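You operate a simulated robot arm through the tools that you are given. There is no shell and no other tool.

You run a simulated robot arm. Do the job below in one go: nothing can be reset, and whatever is moved stays where it is left.

## Task
Plug the kettle into socket two, boil it, then switch the socket off.
Fine: switch on only once the plug is home; wait till the kettle clicks off; leave the other sockets as they are.

The check looks at the end state, three seconds after you hand in, the way a careful person would. Anything else that was tipped, shoved, dropped, spilled or broken makes it a failure.

## Robot
A 7-joint arm with a two-finger parallel gripper, fixed in place. Base frame: the origin is at the foot of the arm, x ahead of it, y to its left, z up; the work surface is at about z = 910. Lengths are in mm, angles in rad, forces in N, time in s.
With the tool pointing down near the work surface it reaches from about 340 to 780 mm from the base axis. Its first joint turns from -2.897 to 2.897 rad. Payload 3.91 kg.
The TCP is the grasp point between the finger pads, 30 mm short of the fingertips. In the tool frame z runs along the fingers and y along their closing line. The gripper opens to 110 mm. The fingers are 20 mm wide and 10 mm thick; the gripper's body (48 by 112 mm) begins 55 mm behind the TCP.
Orientation is told as [roll, pitch, yaw] about the base's x, y, z axes, in that order, counted from this pose: with the fingers straight down and closing along the base's y, the tool's x points along the base's -x, its y along +y and its z along -z.

## Interface
- The arm moves only by the tool send_rows. Its argument "moves" is a list of rows, each a list of 3 entries, a list of its own where there are three numbers: the shift along the tool's x, y, z in units of 30 mm (1.0 is 30 mm), then the turn, a rotation vector about the tool's x, y, z in units of 5 degrees (1.0 is 5 degrees), then the closure in counts, from 0 (fully open) to 255 (shut). In form: [[[dx, dy, dz], [wx, wy, wz], grip], ...]. A call has 1 to 20 rows; each row shifts and turns the commanded pose from where the row before left it, along the tool's axes as they then stand. A call with a number of a shift or a turn outside -1 to 1 is refused whole. Rows are played at 5 a second. More than 50 mm and 0.15 rad between two rows, or a gripper value outside its range, and nothing of the call is played. A pose out of reach is approached as far as the arm can. The call stops where the force on the tool passes 50 N (or 10 N more than at its start, if that is more) or the arm is blocked; 0.2 s more then pass. Each finger travels about 153 mm/s and halts on what it meets, pressing with about 23 N; the grip force reading is that of the motor and also rises with nothing between the fingers. The clock runs only during rows and for 0.2 s after the last one: add rows that do not move to give the fingers time. The reply holds the time, the measured pose of the TCP, the force on the tool along the base axes, the opening and the grip force, in the units named above and with some noise, with the torque about the TCP (base axes, N m) and any sound that the robot's microphone picked up.
- Cameras (640 x 400 px; columns grow to the right, rows downward): "scene" is fixed at [400.8, -650.5, 1761.8]; the picture's right is [0.99, 0.12, 0.00], its down [0.06, -0.48, -0.88] and it looks along [-0.11, 0.87, -0.48] (base axes); focal length 361 px, centre (320, 200). "wrist" rides on the gripper at [77, 7, -114] in the tool frame; the picture's right is [-0.09, 1.00, 0.00], its down [-0.80, -0.07, -0.60] and it looks along [-0.59, -0.05, 0.80] (tool axes); focal length 270 px, centre (320, 200). There is no depth. A picture from a camera that has moved, and an enlarged one, comes with that camera's place and axes in the base frame and with its lens.
- camera(camera): a new picture of that camera. The clock stands still meanwhile.
- slide_trunk(by): slides the trunk up (or, below 0, down) by that many mm; the arm rides with it, the base frame stays. It gives what a move gives, with no picture.
- inspect(camera, box): a new picture of the part [left, top, right, bottom] of that camera's present view, enlarged. The clock stands still meanwhile.
- job_done(): hands the job in; it is judged then, once.

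Places have to be worked out from the pictures, the camera data and where the tool is seen. Open the gripper and draw the arm clear of the work before you hand the job in, unless the task says otherwise.

The tools are called as name(argument=value, ...) on one line, values as JSON. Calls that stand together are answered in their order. send_rows: Moves the arm, as the interface text tells. Its arguments: {"type":"object","properties":{"moves":{"type":"array"}},"required":["moves"]} The other tools are called the same way: slide_trunk (by) slides the trunk up or down; camera (camera) takes a picture; inspect (camera, box) takes an enlarged picture of a part of a camera's view; job_done () hands the job in.

At the start:

```text
clock: 0.0
tool_pos: [68.7, 330.3, 1418.6]
orientation: [-0.001, 0.002, -0.009]
contact_force: [-0.1, 0.3, 0.4]
wrist_torque: [-0.04, -0.03, 0.01]
width: 110.1
grasp_force: 0.1
trunk travel left (down, up): [-575.0, 35.0]
```

scene: 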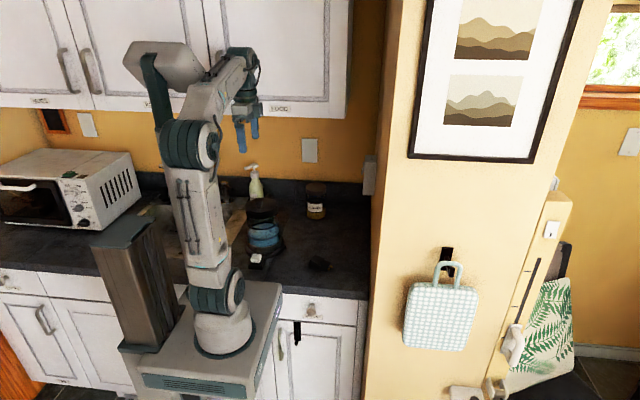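
wrist: 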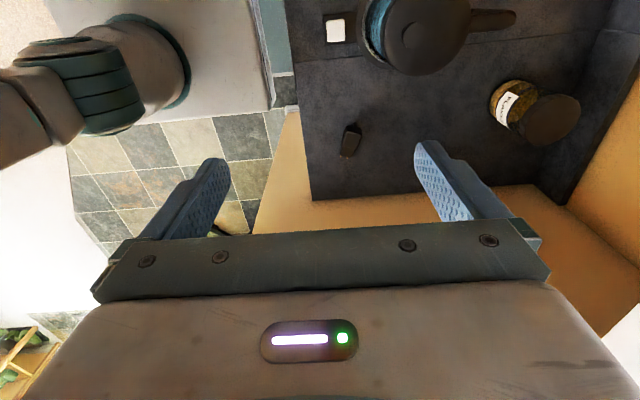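

I start by looking closely at the counter area where the kettle, a plug and the sockets seem to be.

inspect(camera="scene", box=[220, 120, 400, 290])

inspect(camera="wrist", box=[280, 0, 640, 220])

inspect(camera="scene", box=[0, 80, 240, 240])

```text
2.35 times, centred on (310, 205) of scene
camera zoom: at [400.8, -650.5, 1761.8], right [0.99, 0.12, 0.0], down [0.06, -0.48, -0.88], along [-0.11, 0.87, -0.48], focal length 850 px, centre (344, 188)
```

zoom: 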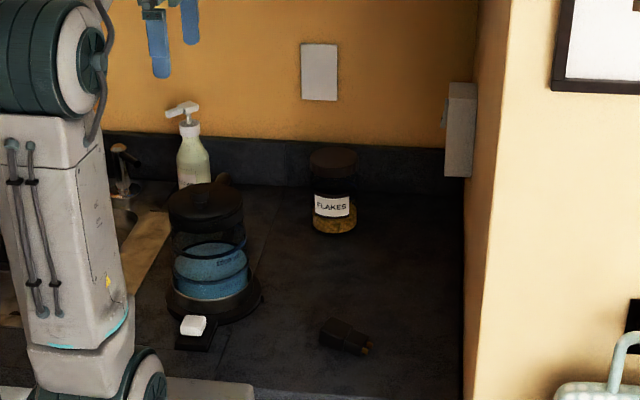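

```text
1.78 times, centred on (460, 110) of wrist
camera zoom: at [-9.1, 339.0, 1533.9], right [0.1, 1.0, 0.0], down [0.8, -0.08, 0.59], along [0.59, -0.06, -0.8], focal length 480 px, centre (71, 360)
```

zoom: 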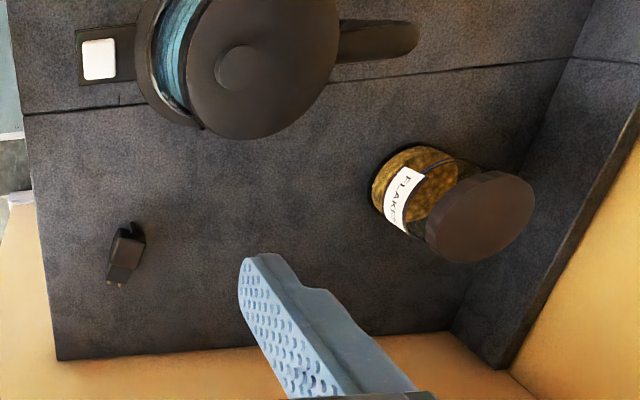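

```text
2.50 times, centred on (120, 160) of scene
camera zoom: at [400.8, -650.5, 1761.8], right [0.99, 0.12, 0.0], down [0.06, -0.48, -0.88], along [-0.11, 0.87, -0.48], focal length 903 px, centre (820, 300)
```

zoom: 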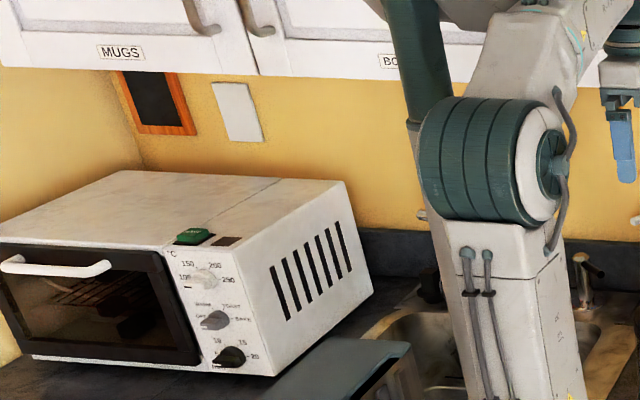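

The plug appears to lie near (265, 390) on the counter, and a box on the pillar wall to the right may be the sockets. I zoom further on it, the plug, and the kettle's base.

inspect(camera="scene", box=[340, 140, 400, 210])

inspect(camera="scene", box=[230, 180, 340, 280])

inspect(camera="wrist", box=[310, 100, 400, 180])

inspect(camera="scene", box=[380, 160, 640, 400])

```text
5.71 times, centred on (370, 175) of scene
camera zoom: at [400.8, -650.5, 1761.8], right [0.99, 0.12, 0.0], down [0.06, -0.48, -0.88], along [-0.11, 0.87, -0.48], focal length 2064 px, centre (34, 343)
```

zoom: 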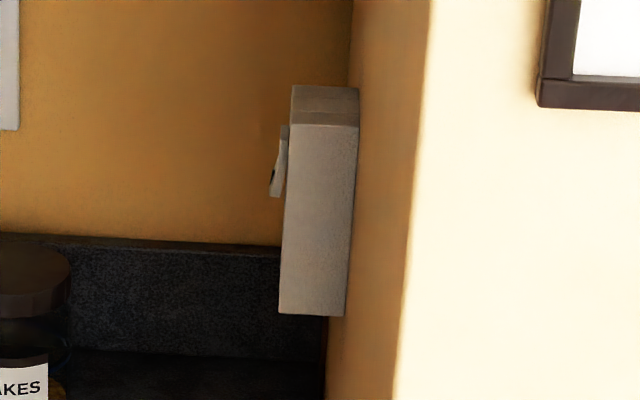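

```text
4.00 times, centred on (285, 230) of scene
camera zoom: at [400.8, -650.5, 1761.8], right [0.99, 0.12, 0.0], down [0.06, -0.48, -0.88], along [-0.11, 0.87, -0.48], focal length 1445 px, centre (460, 80)
```

zoom: 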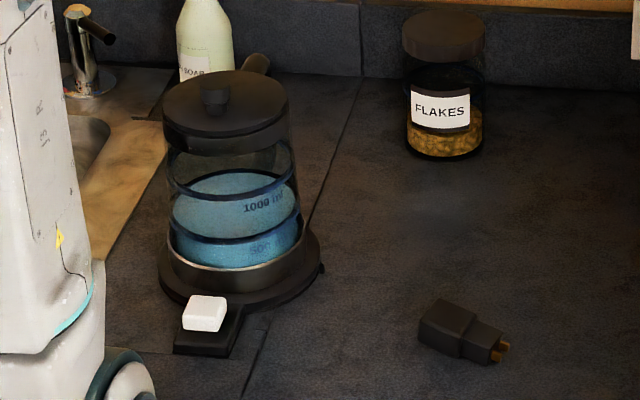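

```text
5.00 times, centred on (355, 140) of wrist
camera zoom: at [-9.1, 339.0, 1533.9], right [0.1, 1.0, 0.0], down [0.8, -0.08, 0.59], along [0.59, -0.06, -0.8], focal length 1351 px, centre (145, 500)
```

zoom: 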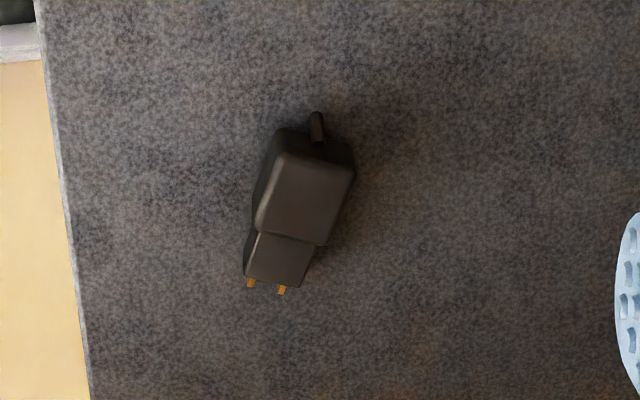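

```text
1.67 times, centred on (510, 280) of scene
camera zoom: at [400.8, -650.5, 1761.8], right [0.99, 0.12, 0.0], down [0.06, -0.48, -0.88], along [-0.11, 0.87, -0.48], focal length 602 px, centre (3, 67)
```

zoom: 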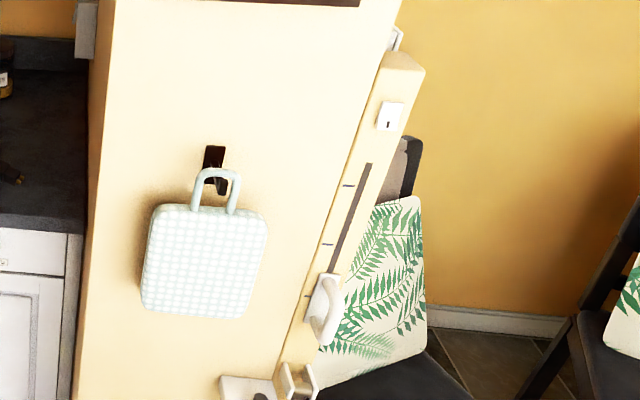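

The box on the pillar wall has its front facing -x (a rocker is seen sticking out at its left edge), at about x≈410, z≈1030–1170. I move the tool forward, staying high, so the wrist camera looks at that front.

send_rows(moves=[[[-0.8, 0.9, 0.3], [0, 0, 0], 0], [[-0.8, 0.9, 0.3], [0, 0, 0], 0], [[-0.8, 0.9, 0.3], [0, 0, 0], 0], [[-0.8, 0.9, 0.3], [0, 0, 0], 0], [[-0.8, 0.9, 0.3], [0, 0, 0], 0], [[0, 0, 0], [0, 0, 0], 0]])

camera(camera="wrist")

camera(camera="scene")

```text
clock: 1.4
tool_pos: [188.1, 463.5, 1374.6]
orientation: [-0.001, 0.0, -0.01]
contact_force: [0.5, -0.4, 0.7]
wrist_torque: [0.05, 0.01, 0.03]
width: 110.1
grasp_force: 0.1
trunk travel left (down, up): [-575.0, 35.0]
```

```text
taken
camera wrist: at [111.5, 471.3, 1489.3], right [0.1, 1.0, 0.0], down [0.8, -0.08, 0.59], along [0.59, -0.06, -0.8], focal length 270 px, centre (320, 200)
```

wrist: 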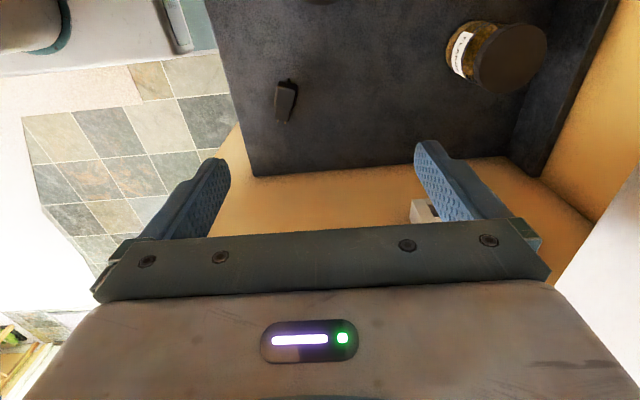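

```text
taken
```

scene: 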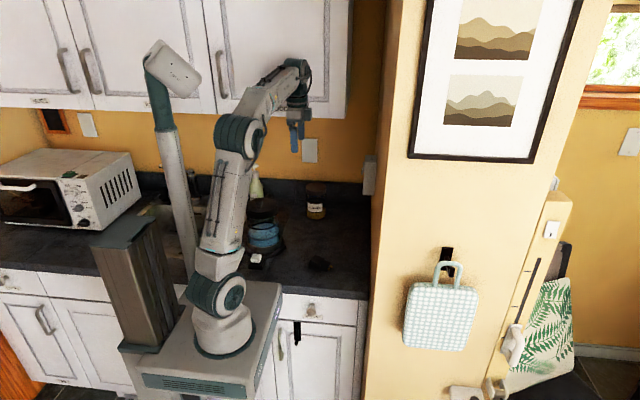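

The panel's -y side comes out at y≈600, front at x≈410, z≈1108–1249. Before going in, I check how close the wall cupboards are, since the wrist must stay clear of them.

inspect(camera="scene", box=[240, 40, 400, 140])

inspect(camera="wrist", box=[380, 0, 640, 240])

```text
4.00 times, centred on (320, 90) of scene
camera zoom: at [400.8, -650.5, 1761.8], right [0.99, 0.12, 0.0], down [0.06, -0.48, -0.88], along [-0.11, 0.87, -0.48], focal length 1445 px, centre (320, 640)
```

zoom: 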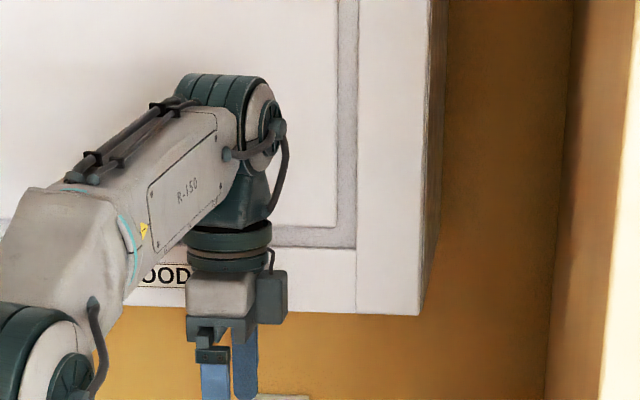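

```text
1.67 times, centred on (510, 120) of wrist
camera zoom: at [111.5, 471.3, 1489.3], right [0.1, 1.0, 0.0], down [0.8, -0.08, 0.59], along [0.59, -0.06, -0.8], focal length 450 px, centre (3, 333)
```

zoom: 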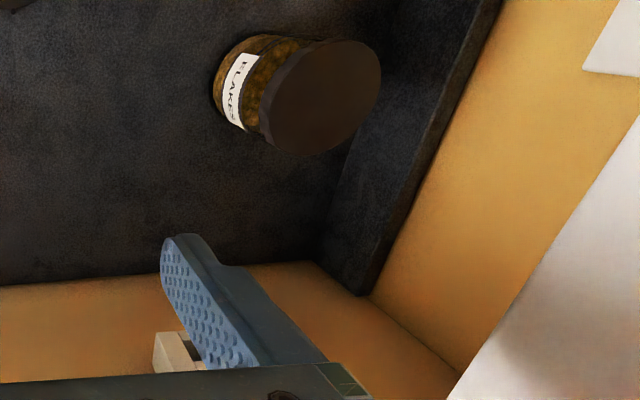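

The cupboard's bottom front edge is at about y≈572, z≈1411 and it ends at x≈331, so I keep the hand below and in front of it. I lower the tool a little and tilt it forward 60° so the wrist camera faces the panel.

send_rows(moves=[[[0.2, 0.2, 0.83], [0, 0, 0], 0], [[0.2, 0.2, 0.83], [0, 0, 0], 0], [[0.2, 0.2, 0.83], [0, 0, 0], 0], [[0, 0, 0], [0, -1, 0], 0], [[0, 0, 0], [0, -1, 0], 0], [[0, 0, 0], [0, -1, 0], 0], [[0, 0, 0], [0, -1, 0], 0], [[0, 0, 0], [0, -1, 0], 0], [[0, 0, 0], [0, -1, 0], 0], [[0, 0, 0], [0, -1, 0], 0], [[0, 0, 0], [0, -1, 0], 0], [[0, 0, 0], [0, -1, 0], 0], [[0, 0, 0], [0, -1, 0], 0], [[0, 0, 0], [0, -1, 0], 0], [[0, 0, 0], [0, -1, 0], 0], [[0, 0, 0], [0, 0, 0], 0]])

camera(camera="wrist")

camera(camera="scene")

```text
clock: 4.8
tool_pos: [172.0, 482.3, 1297.5]
orientation: [0.0, -1.047, -0.008]
contact_force: [-0.5, -1.3, -0.1]
wrist_torque: [0.05, 0.02, 0.01]
width: 110.0
grasp_force: 0.1
trunk travel left (down, up): [-575.0, 35.0]
```

```text
taken
camera wrist: at [33.4, 491.9, 1290.1], right [0.05, 1.0, 0.08], down [-0.12, -0.07, 0.99], along [0.99, -0.06, 0.11], focal length 270 px, centre (320, 200)
```

wrist: 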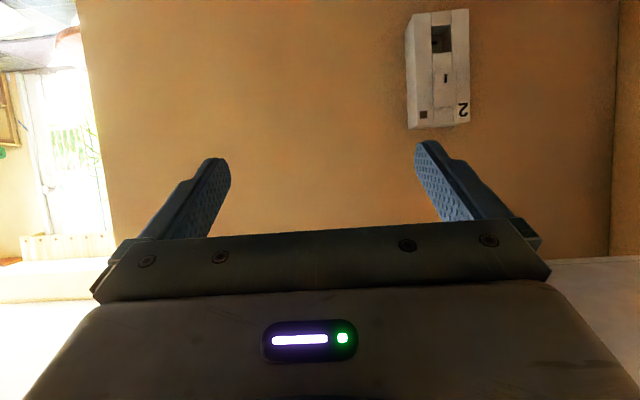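

```text
taken
```

scene: 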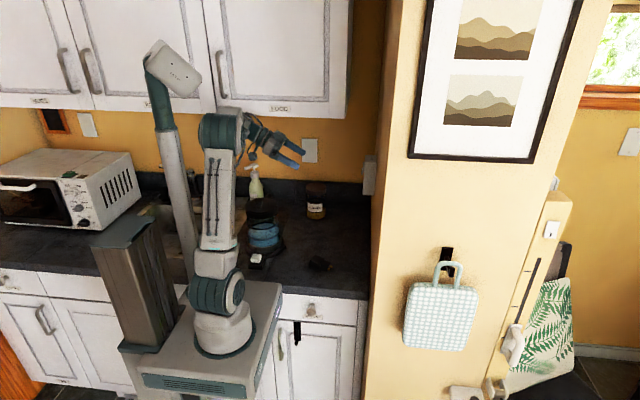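

A single socket box marked "2" is visible (image upside down). I zoom in on it to read its holes, switch and indicator.

inspect(camera="wrist", box=[390, 0, 490, 140])

inspect(camera="scene", box=[500, 160, 600, 400])

```text
2.86 times, centred on (440, 70) of wrist
camera zoom: at [33.4, 491.9, 1290.1], right [0.05, 1.0, 0.08], down [-0.12, -0.07, 0.99], along [0.99, -0.06, 0.11], focal length 772 px, centre (-23, 571)
```

zoom: 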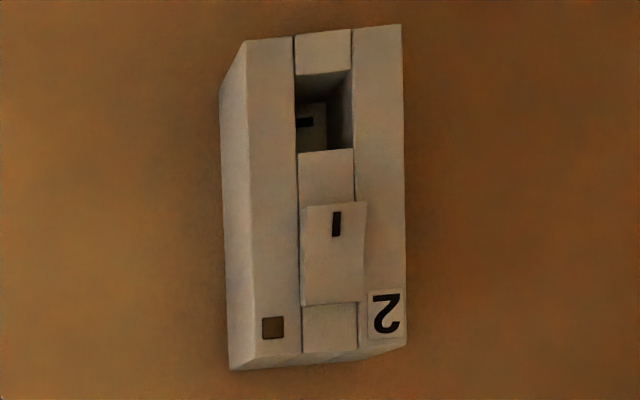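

```text
1.67 times, centred on (550, 280) of scene
camera zoom: at [400.8, -650.5, 1761.8], right [0.99, 0.12, 0.0], down [0.06, -0.48, -0.88], along [-0.11, 0.87, -0.48], focal length 602 px, centre (-63, 67)
```

zoom: 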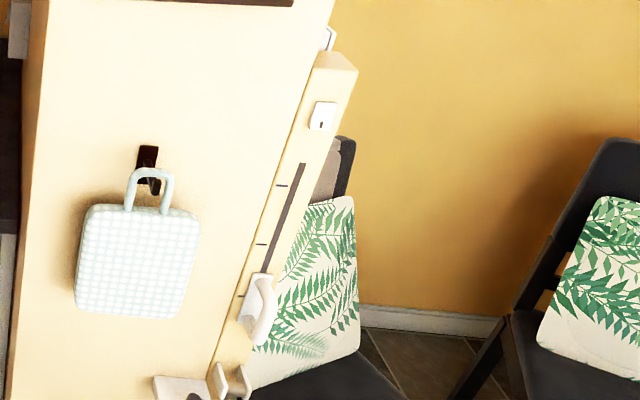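

Socket 2 is a single box: y≈608–676, z≈1103–1242, front x≈410, with a recess about 25 wide (y 630–655) and 34 tall (z 1119–1153), a rocker marked "I" at its lower end above it, and a lamp window (dark). I go a bit closer, lower and further to +y to see the slots at the back of the recess.

send_rows(moves=[[[0.458, 0.5, 0.82], [0, 0, 0], 0], [[0.458, 0.5, 0.82], [0, 0, 0], 0], [[0.458, 0.5, 0.82], [0, 0, 0], 0], [[0.458, 0.5, 0.82], [0, 0, 0], 0], [[0, 0, 0], [0, 0, 0], 0]])

camera(camera="wrist")

inspect(camera="scene", box=[180, 80, 400, 240])

```text
clock: 6.0
tool_pos: [232.0, 543.4, 1201.2]
orientation: [0.003, -1.045, -0.01]
contact_force: [0.0, -0.3, 0.4]
wrist_torque: [0.02, -0.01, 0.03]
width: 109.8
grasp_force: 0.1
trunk travel left (down, up): [-575.0, 35.0]
```

```text
taken
camera wrist: at [92.8, 551.2, 1192.8], right [0.05, 1.0, 0.08], down [-0.11, -0.07, 0.99], along [0.99, -0.06, 0.11], focal length 270 px, centre (320, 200)
```

wrist: 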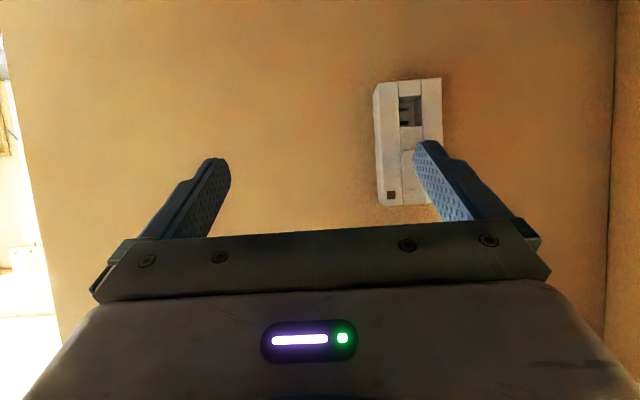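

```text
2.50 times, centred on (290, 160) of scene
camera zoom: at [400.8, -650.5, 1761.8], right [0.99, 0.12, 0.0], down [0.06, -0.48, -0.88], along [-0.11, 0.87, -0.48], focal length 903 px, centre (395, 300)
```

zoom: 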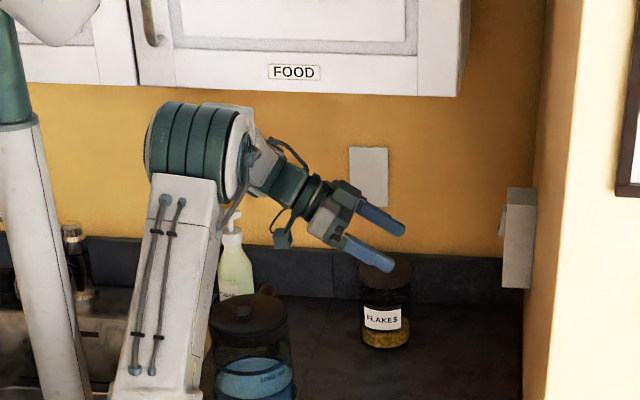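

The arm is clear of the cupboard and I now see into the recess; I zoom in to locate the slots.

inspect(camera="wrist", box=[365, 70, 455, 130])

inspect(camera="wrist", box=[360, 70, 460, 220])

```text
6.67 times, centred on (410, 100) of wrist
camera zoom: at [92.8, 551.2, 1192.8], right [0.05, 1.0, 0.08], down [-0.11, -0.07, 0.99], along [0.99, -0.06, 0.11], focal length 1802 px, centre (-280, 867)
```

zoom: 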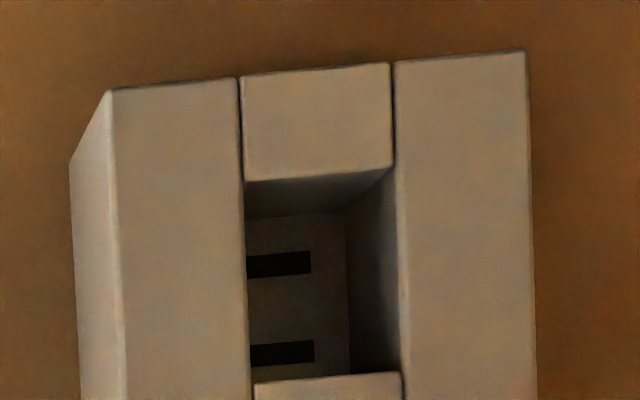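

```text
2.67 times, centred on (410, 145) of wrist
camera zoom: at [92.8, 551.2, 1192.8], right [0.05, 1.0, 0.08], down [-0.11, -0.07, 0.99], along [0.99, -0.06, 0.11], focal length 721 px, centre (80, 347)
```

zoom: 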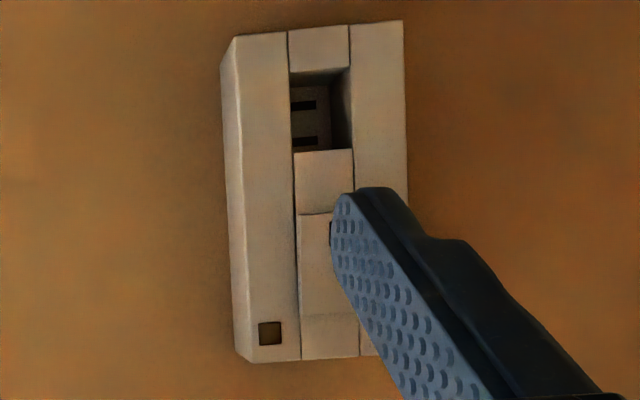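

Both slots are visible: stacked vertically, each lying flat, recess centre about y≈640, z≈1135, back at x≈440. So the plug must go in along +x with its two prongs one above the other, while it now lies with them side by side. I go back over the plug to measure it.

send_rows(moves=[[[0, -0.45, 0], [0, 1, 0], 0], [[0, -0.45, 0], [0, 1, 0], 0], [[0, -0.45, 0], [0, 1, 0], 0], [[0, -0.45, 0], [0, 1, 0], 0], [[0, -0.45, 0], [0, 1, 0], 0], [[0, -0.45, 0], [0, 1, 0], 0], [[0, -0.45, 0], [0, 1, 0], 0], [[0, -0.45, 0], [0, 1, 0], 0], [[0, -0.45, 0], [0, 1, 0], 0], [[0, -0.45, 0], [0, 1, 0], 0], [[0, -0.45, 0], [0, 1, 0], 0], [[0, -0.45, 0], [0, 1, 0], 0], [[0, 0, 0.8], [0, 0, 0], 0], [[0, 0, 0.8], [0, 0, 0], 0], [[0, 0, 0.8], [0, 0, 0], 0], [[0, 0, 0], [0, 0, 0], 0]])

camera(camera="wrist")

inspect(camera="wrist", box=[260, 30, 380, 150])

```text
clock: 9.4
tool_pos: [228.2, 379.5, 1129.5]
orientation: [0.0, 0.002, -0.008]
contact_force: [0.5, -1.0, 0.4]
wrist_torque: [0.0, 0.0, 0.02]
width: 109.9
grasp_force: 0.0
trunk travel left (down, up): [-575.0, 35.0]
```

```text
taken
camera wrist: at [150.7, 387.6, 1244.6], right [0.1, 1.0, 0.0], down [0.8, -0.08, 0.59], along [0.59, -0.06, -0.8], focal length 270 px, centre (320, 200)
```

wrist: 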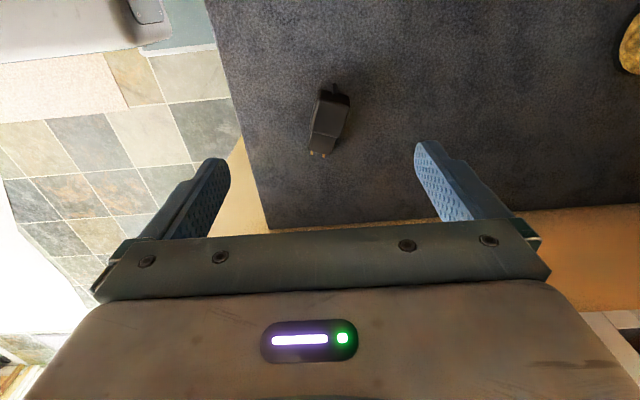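

```text
3.33 times, centred on (320, 90) of wrist
camera zoom: at [150.7, 387.6, 1244.6], right [0.1, 1.0, 0.0], down [0.8, -0.08, 0.59], along [0.59, -0.06, -0.8], focal length 901 px, centre (320, 567)
```

zoom: 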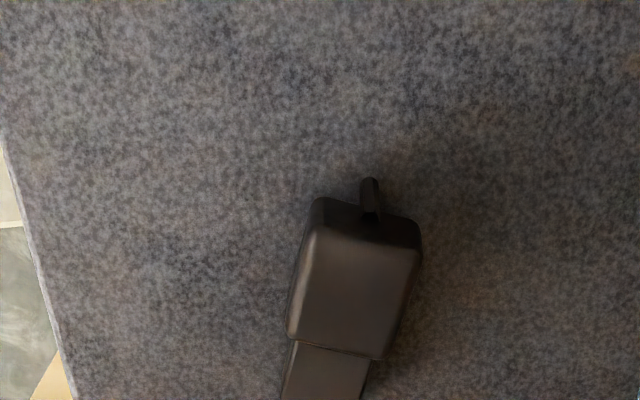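

The plug is in view; I zoom on the whole of it.

inspect(camera="wrist", box=[285, 78, 375, 164])

inspect(camera="scene", box=[295, 240, 345, 280])

```text
4.65 times, centred on (330, 121) of wrist
camera zoom: at [150.7, 387.6, 1244.6], right [0.1, 1.0, 0.0], down [0.8, -0.08, 0.59], along [0.59, -0.06, -0.8], focal length 1257 px, centre (274, 567)
```

zoom: 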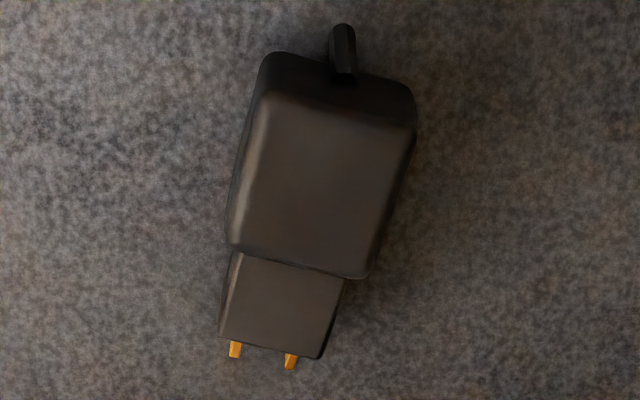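

```text
10.00 times, centred on (320, 260) of scene
camera zoom: at [400.8, -650.5, 1761.8], right [0.99, 0.12, 0.0], down [0.06, -0.48, -0.88], along [-0.11, 0.87, -0.48], focal length 3612 px, centre (320, -400)
```

zoom: 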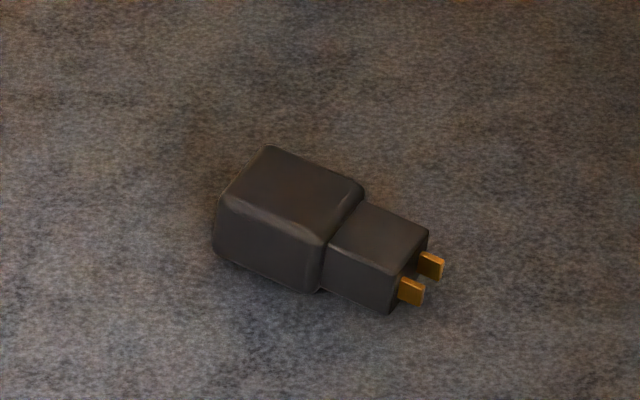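

The plug's blades suit the slots once it is rolled 90° about its axis. I measure: body ≈40 long × 38 wide × ~30 high, nose ≈27 long × 29 wide, axis turned about -20° from +x, rear centre ≈(240, 396). I go to a pre-grasp pose over the rear half of the body, yawed -20°.

send_rows(moves=[[[-0.873, 0.373, 0], [0, 0, 0], 0], [[0, 0, 0.863], [0, 0, 1], 0], [[0, 0, 0.863], [0, 0, 1], 0], [[0, 0, 0.863], [0, 0, 1], 0], [[0, 0, 0.863], [0, 0, 1], 0], [[0, 0, 0.863], [0, 0, 0], 0], [[0, 0, 0], [0, 0, 0], 0]])

camera(camera="wrist")

inspect(camera="wrist", box=[240, 80, 400, 240])

camera(camera="scene")

```text
clock: 11.0
tool_pos: [253.8, 388.8, 1001.3]
orientation: [0.001, 0.002, -0.358]
contact_force: [0.6, 0.1, 1.5]
wrist_torque: [-0.04, 0.0, -0.01]
width: 110.1
grasp_force: 0.1
trunk travel left (down, up): [-575.0, 35.0]
```

```text
taken
camera wrist: at [184.0, 423.8, 1116.1], right [0.43, 0.9, 0.0], down [0.73, -0.35, 0.59], along [0.54, -0.26, -0.8], focal length 270 px, centre (320, 200)
```

wrist: 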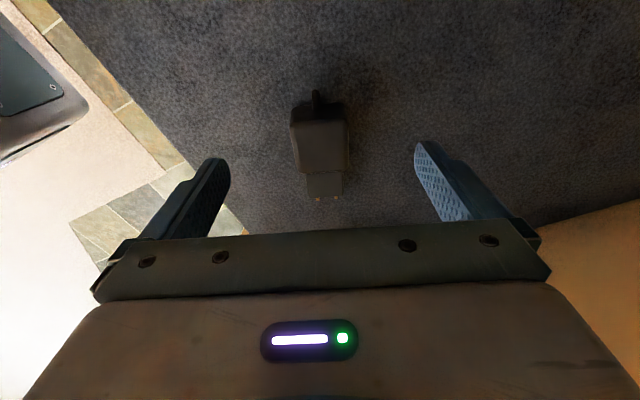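

```text
2.50 times, centred on (320, 160) of wrist
camera zoom: at [184.0, 423.8, 1116.1], right [0.43, 0.9, 0.0], down [0.73, -0.35, 0.59], along [0.54, -0.26, -0.8], focal length 676 px, centre (320, 300)
```

zoom: 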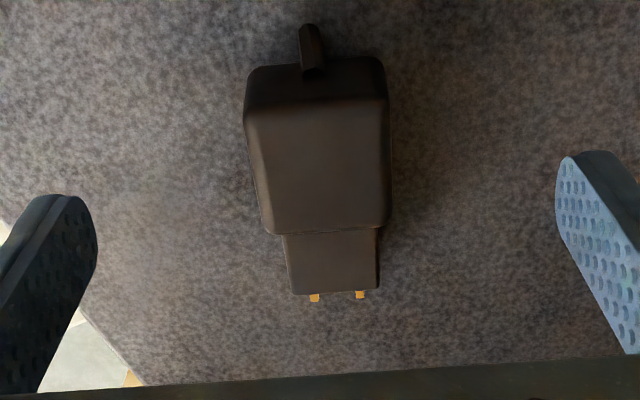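

```text
taken
```

scene: 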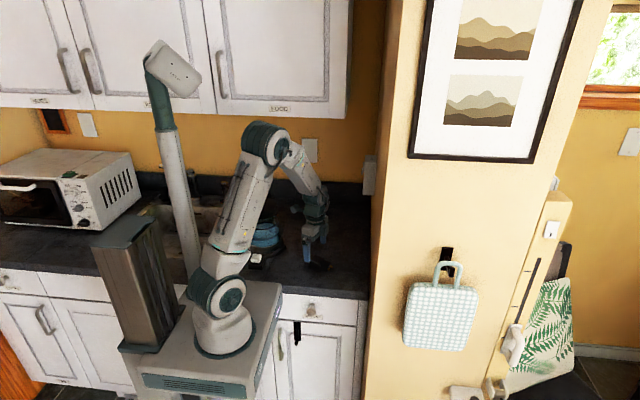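

In the tool frame the plug body spans y≈-20…+20 and its rear is about 12 mm behind the TCP, well aligned with the fingers. I nudge 2 mm forward and descend with the fingers open to about z=945.

send_rows(moves=[[[-0.07, 0, 0.5], [0, 0, 0], 0], [[0, 0, 0.5], [0, 0, 0], 0], [[0, 0, 0.5], [0, 0, 0], 0], [[0, 0, 0.38], [0, 0, 0], 0], [[0, 0, 0], [0, 0, 0], 0]])

inspect(camera="wrist", box=[180, 80, 460, 250])

inspect(camera="scene", box=[280, 220, 360, 290])

```text
clock: 12.2
tool_pos: [256.8, 391.5, 943.8]
orientation: [0.001, 0.002, -0.356]
contact_force: [-0.5, -0.2, -0.3]
wrist_torque: [-0.02, 0.01, -0.01]
width: 109.8
grasp_force: 0.0
trunk travel left (down, up): [-575.0, 35.0]
```

```text
2.29 times, centred on (320, 165) of wrist
camera zoom: at [186.8, 425.4, 1059.7], right [0.43, 0.9, 0.0], down [0.73, -0.35, 0.59], along [0.54, -0.26, -0.8], focal length 618 px, centre (320, 280)
```

zoom: 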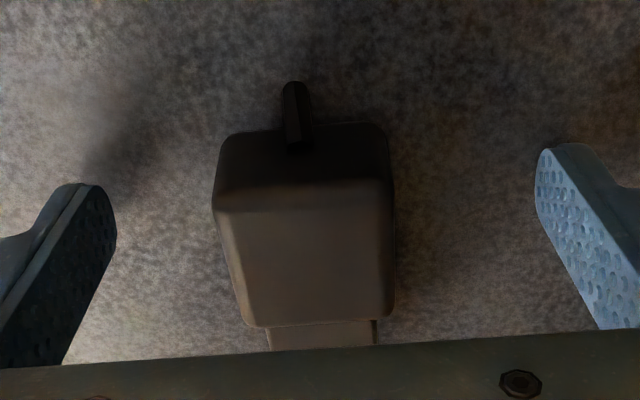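

```text
5.71 times, centred on (320, 255) of scene
camera zoom: at [400.8, -650.5, 1761.8], right [0.99, 0.12, 0.0], down [0.06, -0.48, -0.88], along [-0.11, 0.87, -0.48], focal length 2064 px, centre (320, -114)
```

zoom: 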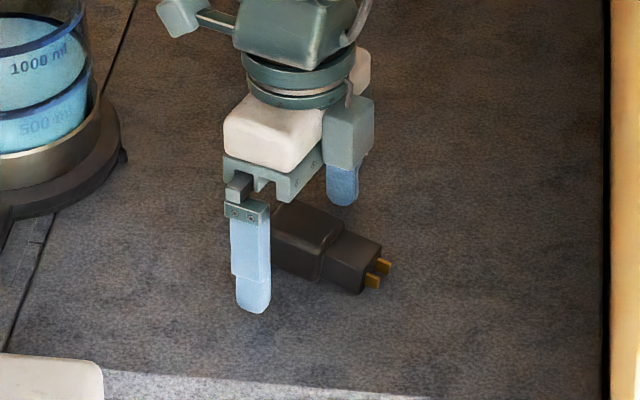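

The fingers straddle the plug with no contact. I zoom on the plug from here to pin down its height and centre before closing.

inspect(camera="wrist", box=[260, 110, 370, 230])

inspect(camera="scene", box=[300, 240, 340, 275])

```text
3.33 times, centred on (315, 170) of wrist
camera zoom: at [186.8, 425.4, 1059.7], right [0.43, 0.9, 0.0], down [0.73, -0.35, 0.59], along [0.54, -0.26, -0.8], focal length 901 px, centre (337, 300)
```

zoom: 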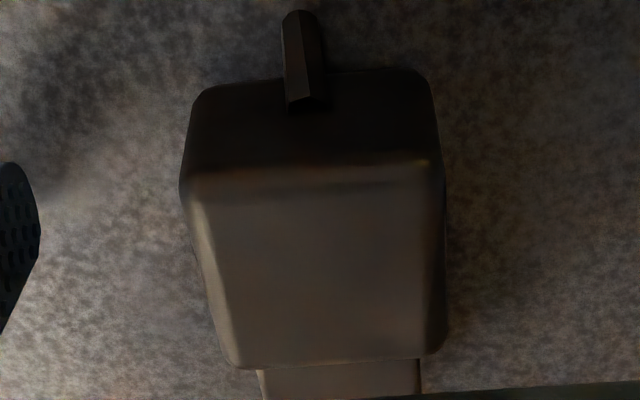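

```text
11.43 times, centred on (320, 258) of scene
camera zoom: at [400.8, -650.5, 1761.8], right [0.99, 0.12, 0.0], down [0.06, -0.48, -0.88], along [-0.11, 0.87, -0.48], focal length 4128 px, centre (320, -457)
```

zoom: 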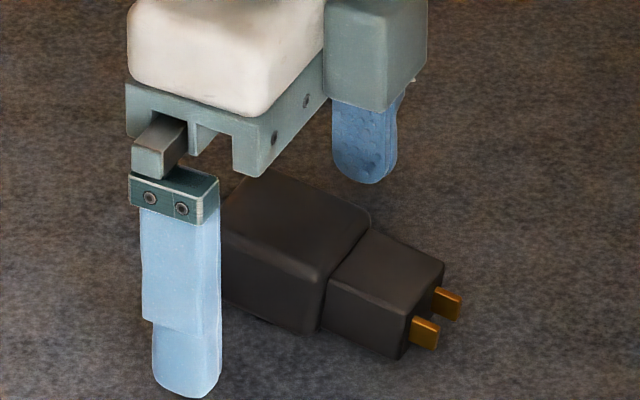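

The plug's centre is about 2.8 mm off toward tool -y; I correct that and lower in small steps to feel the counter with the fingertips, which fixes the plug's height relative to the TCP.

send_rows(moves=[[[0, -0.093, 0], [0, 0, 0], 0], [[0, 0, 0.05], [0, 0, 0], 0], [[0, 0, 0], [0, 0, 0], 0]])

send_rows(moves=[[[0, 0, 0.033], [0, 0, 0], 0], [[0, 0, 0], [0, 0, 0], 0]])

```text
clock: 13.0
tool_pos: [257.1, 388.2, 942.8]
orientation: [0.0, 0.002, -0.358]
contact_force: [0.8, -0.4, 0.7]
wrist_torque: [-0.02, 0.02, 0.01]
width: 109.9
grasp_force: 0.1
trunk travel left (down, up): [-575.0, 35.0]
```

```text
clock: 13.6
tool_pos: [256.9, 388.7, 941.8]
orientation: [0.0, 0.001, -0.359]
contact_force: [0.1, 0.4, 1.2]
wrist_torque: [0.05, 0.02, -0.01]
width: 110.3
grasp_force: 0.1
trunk travel left (down, up): [-575.0, 35.0]
```

No contact yet at z≈941.8; I continue in 1 mm steps.

send_rows(moves=[[[0, 0, 0.033], [0, 0, 0], 0], [[0, 0, 0], [0, 0, 0], 0]])

send_rows(moves=[[[0, 0, 0.033], [0, 0, 0], 0], [[0, 0, 0], [0, 0, 0], 0]])

```text
clock: 14.2
tool_pos: [255.2, 386.6, 940.0]
orientation: [-0.001, 0.002, -0.358]
contact_force: [-0.4, 0.8, 0.3]
wrist_torque: [0.0, 0.01, 0.0]
width: 110.0
grasp_force: 0.0
trunk travel left (down, up): [-575.0, 35.0]
```

```text
clock: 14.8
tool_pos: [257.0, 387.2, 939.8]
orientation: [0.0, -0.001, -0.357]
contact_force: [-0.9, 0.8, 4.8]
wrist_torque: [-0.29, 0.07, 0.08]
width: 109.9
grasp_force: 0.1
trunk travel left (down, up): [-575.0, 35.0]
```

Contact with the counter (Fz ≈4.8 N) at TCP z≈939.8. I raise 1 mm and close on the plug.

send_rows(moves=[[[0, 0, -0.04], [0, 0, 0], 0], [[0, 0, 0], [0, 0, 0], 130], [[0, 0, 0], [0, 0, 0], 200], [[0, 0, 0], [0, 0, 0], 255], [[0, 0, 0], [0, 0, 0], 255], [[0, 0, 0], [0, 0, 0], 255]])

inspect(camera="wrist", box=[240, 110, 400, 230])

inspect(camera="scene", box=[295, 240, 345, 280])

```text
clock: 16.2
tool_pos: [256.2, 387.8, 940.1]
orientation: [0.001, 0.002, -0.358]
contact_force: [0.2, -0.5, 0.6]
wrist_torque: [0.05, 0.04, 0.0]
width: 39.6
grasp_force: 22.9
trunk travel left (down, up): [-575.0, 35.0]
```

```text
3.33 times, centred on (320, 170) of wrist
camera zoom: at [185.6, 422.4, 1056.5], right [0.43, 0.9, 0.0], down [0.73, -0.35, 0.59], along [0.54, -0.26, -0.8], focal length 901 px, centre (320, 300)
```

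zoom: 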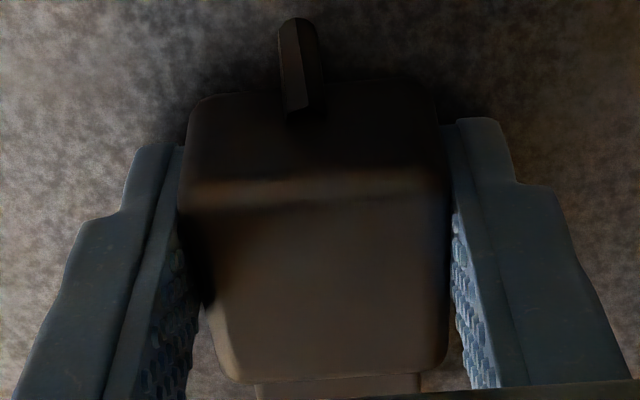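

```text
10.00 times, centred on (320, 260) of scene
camera zoom: at [400.8, -650.5, 1761.8], right [0.99, 0.12, 0.0], down [0.06, -0.48, -0.88], along [-0.11, 0.87, -0.48], focal length 3612 px, centre (320, -400)
```

zoom: 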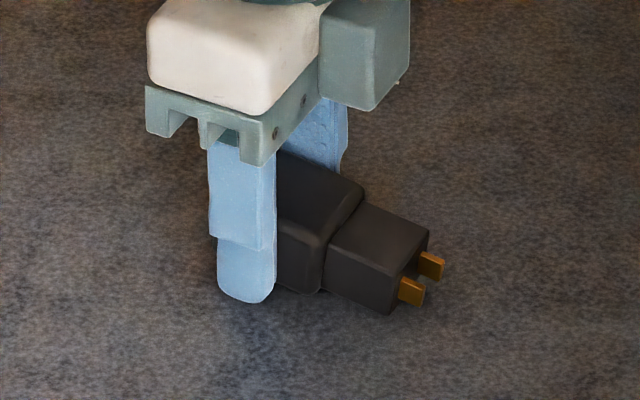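

The grip holds at 39.6 mm width. I lift the plug straight up 120 mm and check it.

send_rows(moves=[[[0, 0, -0.3], [0, 0, 0], 255], [[0, 0, -0.7], [0, 0, 0], 255], [[0, 0, -1], [0, 0, 0], 255], [[0, 0, -1], [0, 0, 0], 255], [[0, 0, -1], [0, 0, 0], 255], [[0, 0, 0], [0, 0, 0], 255]])

inspect(camera="wrist", box=[240, 110, 400, 230])

inspect(camera="scene", box=[280, 180, 380, 260])

```text
clock: 17.6
tool_pos: [255.9, 389.0, 1058.9]
orientation: [0.0, 0.001, -0.359]
contact_force: [0.4, -0.1, 0.0]
wrist_torque: [0.04, 0.0, 0.0]
width: 0.1
grasp_force: 22.6
trunk travel left (down, up): [-575.0, 35.0]
```

```text
3.33 times, centred on (320, 170) of wrist
camera zoom: at [184.6, 422.7, 1175.4], right [0.43, 0.9, 0.0], down [0.73, -0.35, 0.59], along [0.54, -0.26, -0.8], focal length 901 px, centre (320, 300)
```

zoom: 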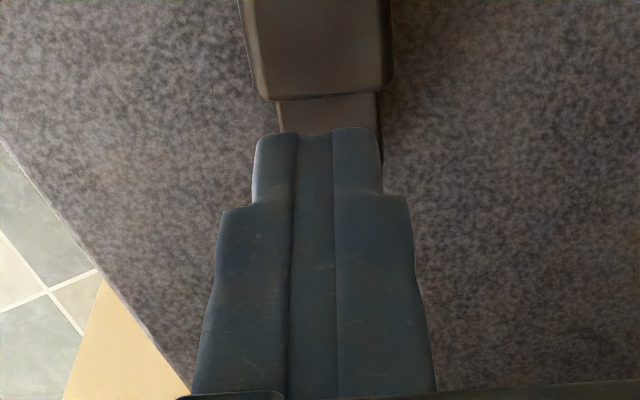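

```text
5.00 times, centred on (330, 220) of scene
camera zoom: at [400.8, -650.5, 1761.8], right [0.99, 0.12, 0.0], down [0.06, -0.48, -0.88], along [-0.11, 0.87, -0.48], focal length 1806 px, centre (270, 100)
```

zoom: 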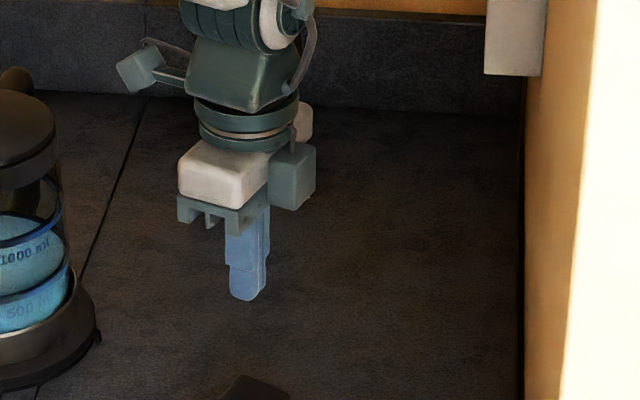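

The fingers came up empty (width 0.1): the plug slipped and stayed on the counter. I look at where it is now and how the finger pads are shaped.

camera(camera="wrist")

inspect(camera="scene", box=[230, 220, 350, 290])

inspect(camera="wrist", box=[270, 60, 370, 160])

```text
taken
camera wrist: at [184.6, 422.7, 1175.4], right [0.43, 0.9, 0.0], down [0.73, -0.35, 0.59], along [0.54, -0.26, -0.8], focal length 270 px, centre (320, 200)
```

wrist: 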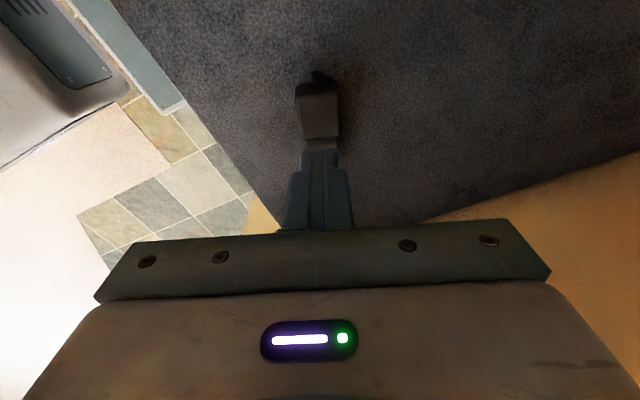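

```text
5.33 times, centred on (290, 255) of scene
camera zoom: at [400.8, -650.5, 1761.8], right [0.99, 0.12, 0.0], down [0.06, -0.48, -0.88], along [-0.11, 0.87, -0.48], focal length 1926 px, centre (480, -93)
```

zoom: 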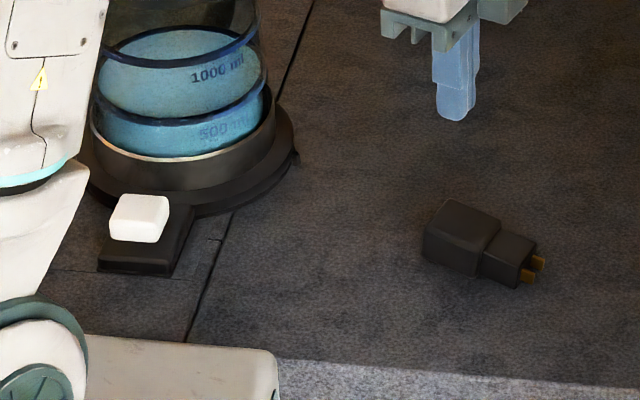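

```text
4.00 times, centred on (320, 110) of wrist
camera zoom: at [184.6, 422.7, 1175.4], right [0.43, 0.9, 0.0], down [0.73, -0.35, 0.59], along [0.54, -0.26, -0.8], focal length 1081 px, centre (320, 560)
```

zoom: 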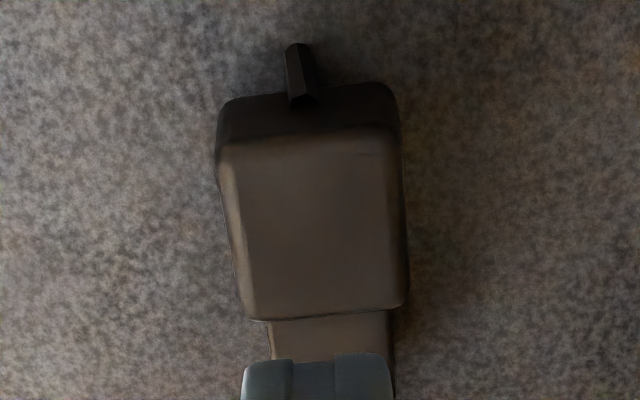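

The plug is still in place (centre about 1 mm to tool -y, rear ~14 mm behind the TCP). I reopen, move 6 mm further forward over the body's middle, and descend again to just above the counter.

send_rows(moves=[[[-0.2, -0.04, 0], [0, 0, 0], 0], [[0, 0, 0], [0, 0, 0], 0], [[0, 0, 1], [0, 0, 0], 0], [[0, 0, 1], [0, 0, 0], 0], [[0, 0, 1], [0, 0, 0], 0], [[0, 0, 0.7], [0, 0, 0], 0], [[0, 0, 0.28], [0, 0, 0], 0], [[0, 0, 0], [0, 0, 0], 0]])

inspect(camera="wrist", box=[180, 80, 460, 250])

```text
clock: 19.4
tool_pos: [259.6, 384.1, 941.4]
orientation: [-0.001, 0.001, -0.359]
contact_force: [0.1, -0.1, 0.5]
wrist_torque: [-0.01, 0.0, 0.03]
width: 109.8
grasp_force: 0.1
trunk travel left (down, up): [-575.0, 35.0]
```

```text
2.29 times, centred on (320, 165) of wrist
camera zoom: at [189.5, 419.0, 1056.8], right [0.43, 0.9, 0.0], down [0.73, -0.35, 0.59], along [0.54, -0.26, -0.8], focal length 618 px, centre (320, 280)
```

zoom: 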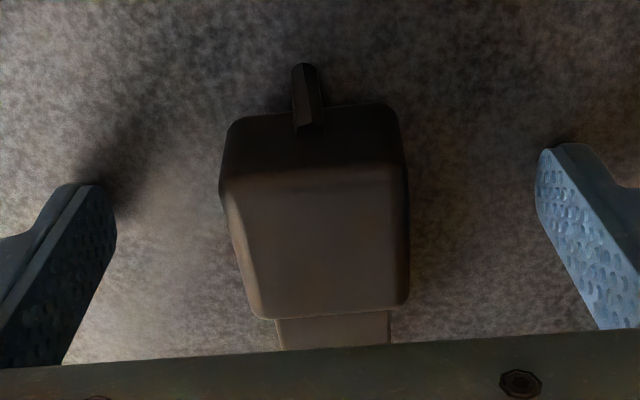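

The plug is centred between the fingers now. I close, wait, and then lift just 6 mm slowly to see whether it holds.

send_rows(moves=[[[0, 0, 0], [0, 0, 0], 150], [[0, 0, 0], [0, 0, 0], 255], [[0, 0, 0], [0, 0, 0], 255], [[0, 0, 0], [0, 0, 0], 255], [[0, 0, 0], [0, 0, 0], 255], [[0, 0, 0], [0, 0, 0], 255]])

send_rows(moves=[[[0, 0, -0.1], [0, 0, 0], 255], [[0, 0, -0.1], [0, 0, 0], 255], [[0, 0, 0], [0, 0, 0], 255]])

inspect(camera="scene", box=[295, 235, 345, 280])

inspect(camera="wrist", box=[220, 90, 420, 240])

```text
clock: 20.8
tool_pos: [260.1, 384.5, 940.1]
orientation: [0.001, 0.001, -0.358]
contact_force: [0.2, -0.7, 0.4]
wrist_torque: [0.03, 0.04, 0.01]
width: 39.6
grasp_force: 23.3
trunk travel left (down, up): [-575.0, 35.0]
```

```text
clock: 21.6
tool_pos: [260.6, 383.7, 947.7]
orientation: [0.001, 0.002, -0.358]
contact_force: [0.1, 0.3, 0.0]
wrist_torque: [0.0, 0.01, -0.02]
width: 39.5
grasp_force: 23.6
trunk travel left (down, up): [-575.0, 35.0]
```

```text
8.89 times, centred on (320, 258) of scene
camera zoom: at [400.8, -650.5, 1761.8], right [0.99, 0.12, 0.0], down [0.06, -0.48, -0.88], along [-0.11, 0.87, -0.48], focal length 3211 px, centre (320, -311)
```

zoom: 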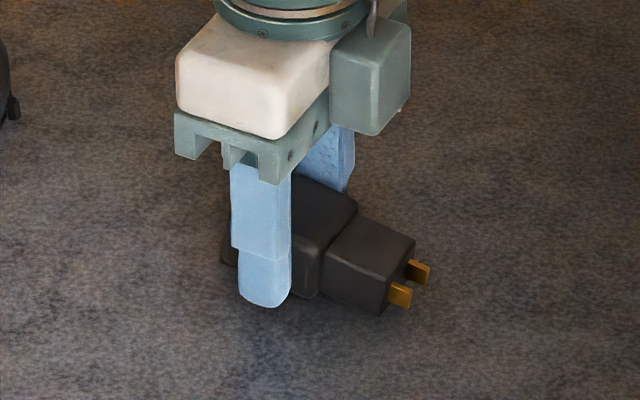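

```text
2.67 times, centred on (320, 165) of wrist
camera zoom: at [190.2, 418.7, 1063.2], right [0.43, 0.9, 0.0], down [0.73, -0.35, 0.59], along [0.54, -0.26, -0.8], focal length 721 px, centre (320, 293)
```

zoom: 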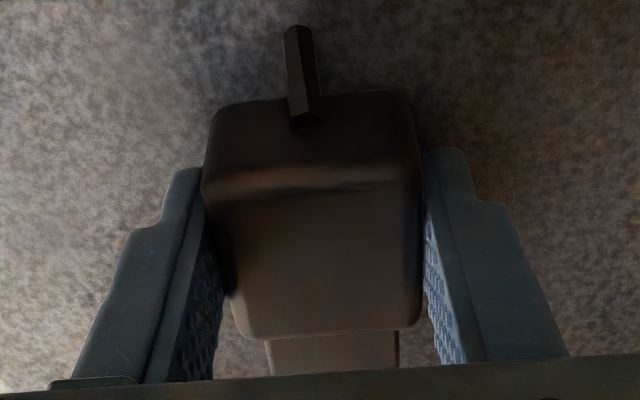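

The width stays at 39.5 after the first 6 mm. I lift another 9 mm slowly and check again.

send_rows(moves=[[[0, 0, -0.1], [0, 0, 0], 255], [[0, 0, -0.1], [0, 0, 0], 255], [[0, 0, -0.1], [0, 0, 0], 255], [[0, 0, 0], [0, 0, 0], 255]])

inspect(camera="wrist", box=[220, 90, 420, 240])

inspect(camera="scene", box=[295, 235, 345, 280])

```text
clock: 22.6
tool_pos: [260.7, 384.7, 955.7]
orientation: [0.0, 0.003, -0.357]
contact_force: [0.2, 0.0, -1.4]
wrist_torque: [0.02, 0.0, -0.01]
width: 39.7
grasp_force: 22.5
trunk travel left (down, up): [-575.0, 35.0]
```

```text
2.67 times, centred on (320, 165) of wrist
camera zoom: at [190.3, 418.8, 1071.9], right [0.43, 0.9, 0.0], down [0.73, -0.35, 0.59], along [0.54, -0.26, -0.8], focal length 721 px, centre (320, 293)
```

zoom: 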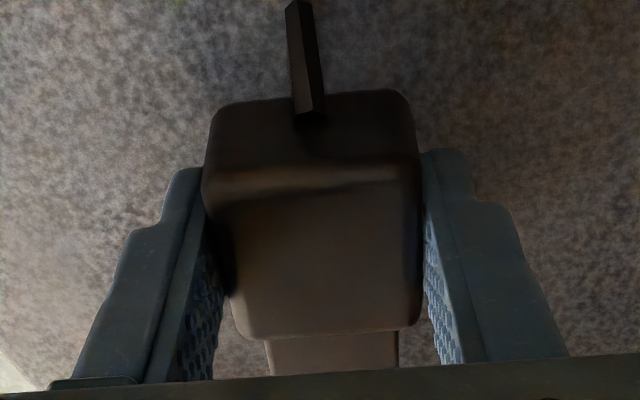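

```text
8.89 times, centred on (320, 258) of scene
camera zoom: at [400.8, -650.5, 1761.8], right [0.99, 0.12, 0.0], down [0.06, -0.48, -0.88], along [-0.11, 0.87, -0.48], focal length 3211 px, centre (320, -311)
```

zoom: 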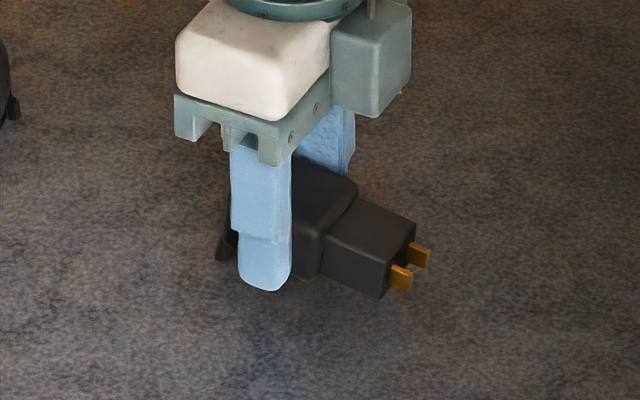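

The plug is now rising with the hand (same place in the hand view), and a short cord is seen trailing from its rear. I keep lifting gently while watching force and width.

send_rows(moves=[[[0, 0, -0.15], [0, 0, 0], 255], [[0, 0, -0.2], [0, 0, 0], 255], [[0, 0, -0.2], [0, 0, 0], 255], [[0, 0, -0.2], [0, 0, 0], 255], [[0, 0, -0.2], [0, 0, 0], 255], [[0, 0, 0], [0, 0, 0], 255]])

inspect(camera="wrist", box=[220, 0, 420, 240])

inspect(camera="scene", box=[230, 200, 350, 280])

```text
clock: 24.0
tool_pos: [259.7, 385.6, 984.3]
orientation: [0.0, 0.001, -0.357]
contact_force: [-0.4, -0.1, -0.1]
wrist_torque: [0.01, 0.01, 0.0]
width: 39.7
grasp_force: 22.8
trunk travel left (down, up): [-575.0, 35.0]
```

```text
1.67 times, centred on (320, 120) of wrist
camera zoom: at [190.3, 419.0, 1100.3], right [0.43, 0.9, 0.0], down [0.73, -0.35, 0.59], along [0.54, -0.26, -0.8], focal length 450 px, centre (320, 333)
```

zoom: 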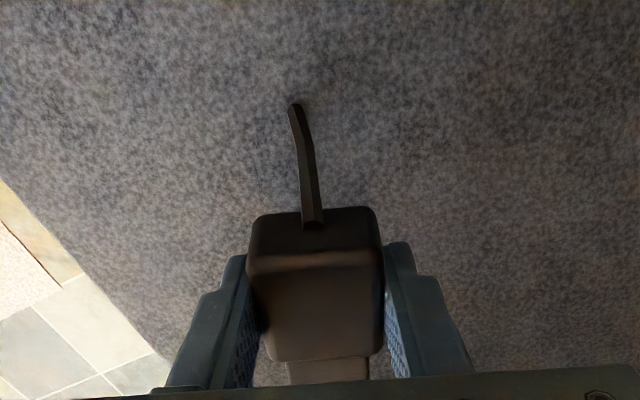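

```text
5.00 times, centred on (290, 240) of scene
camera zoom: at [400.8, -650.5, 1761.8], right [0.99, 0.12, 0.0], down [0.06, -0.48, -0.88], along [-0.11, 0.87, -0.48], focal length 1806 px, centre (470, 0)
```

zoom: 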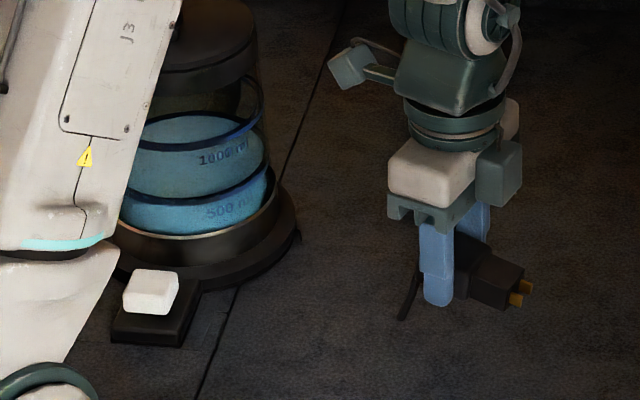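

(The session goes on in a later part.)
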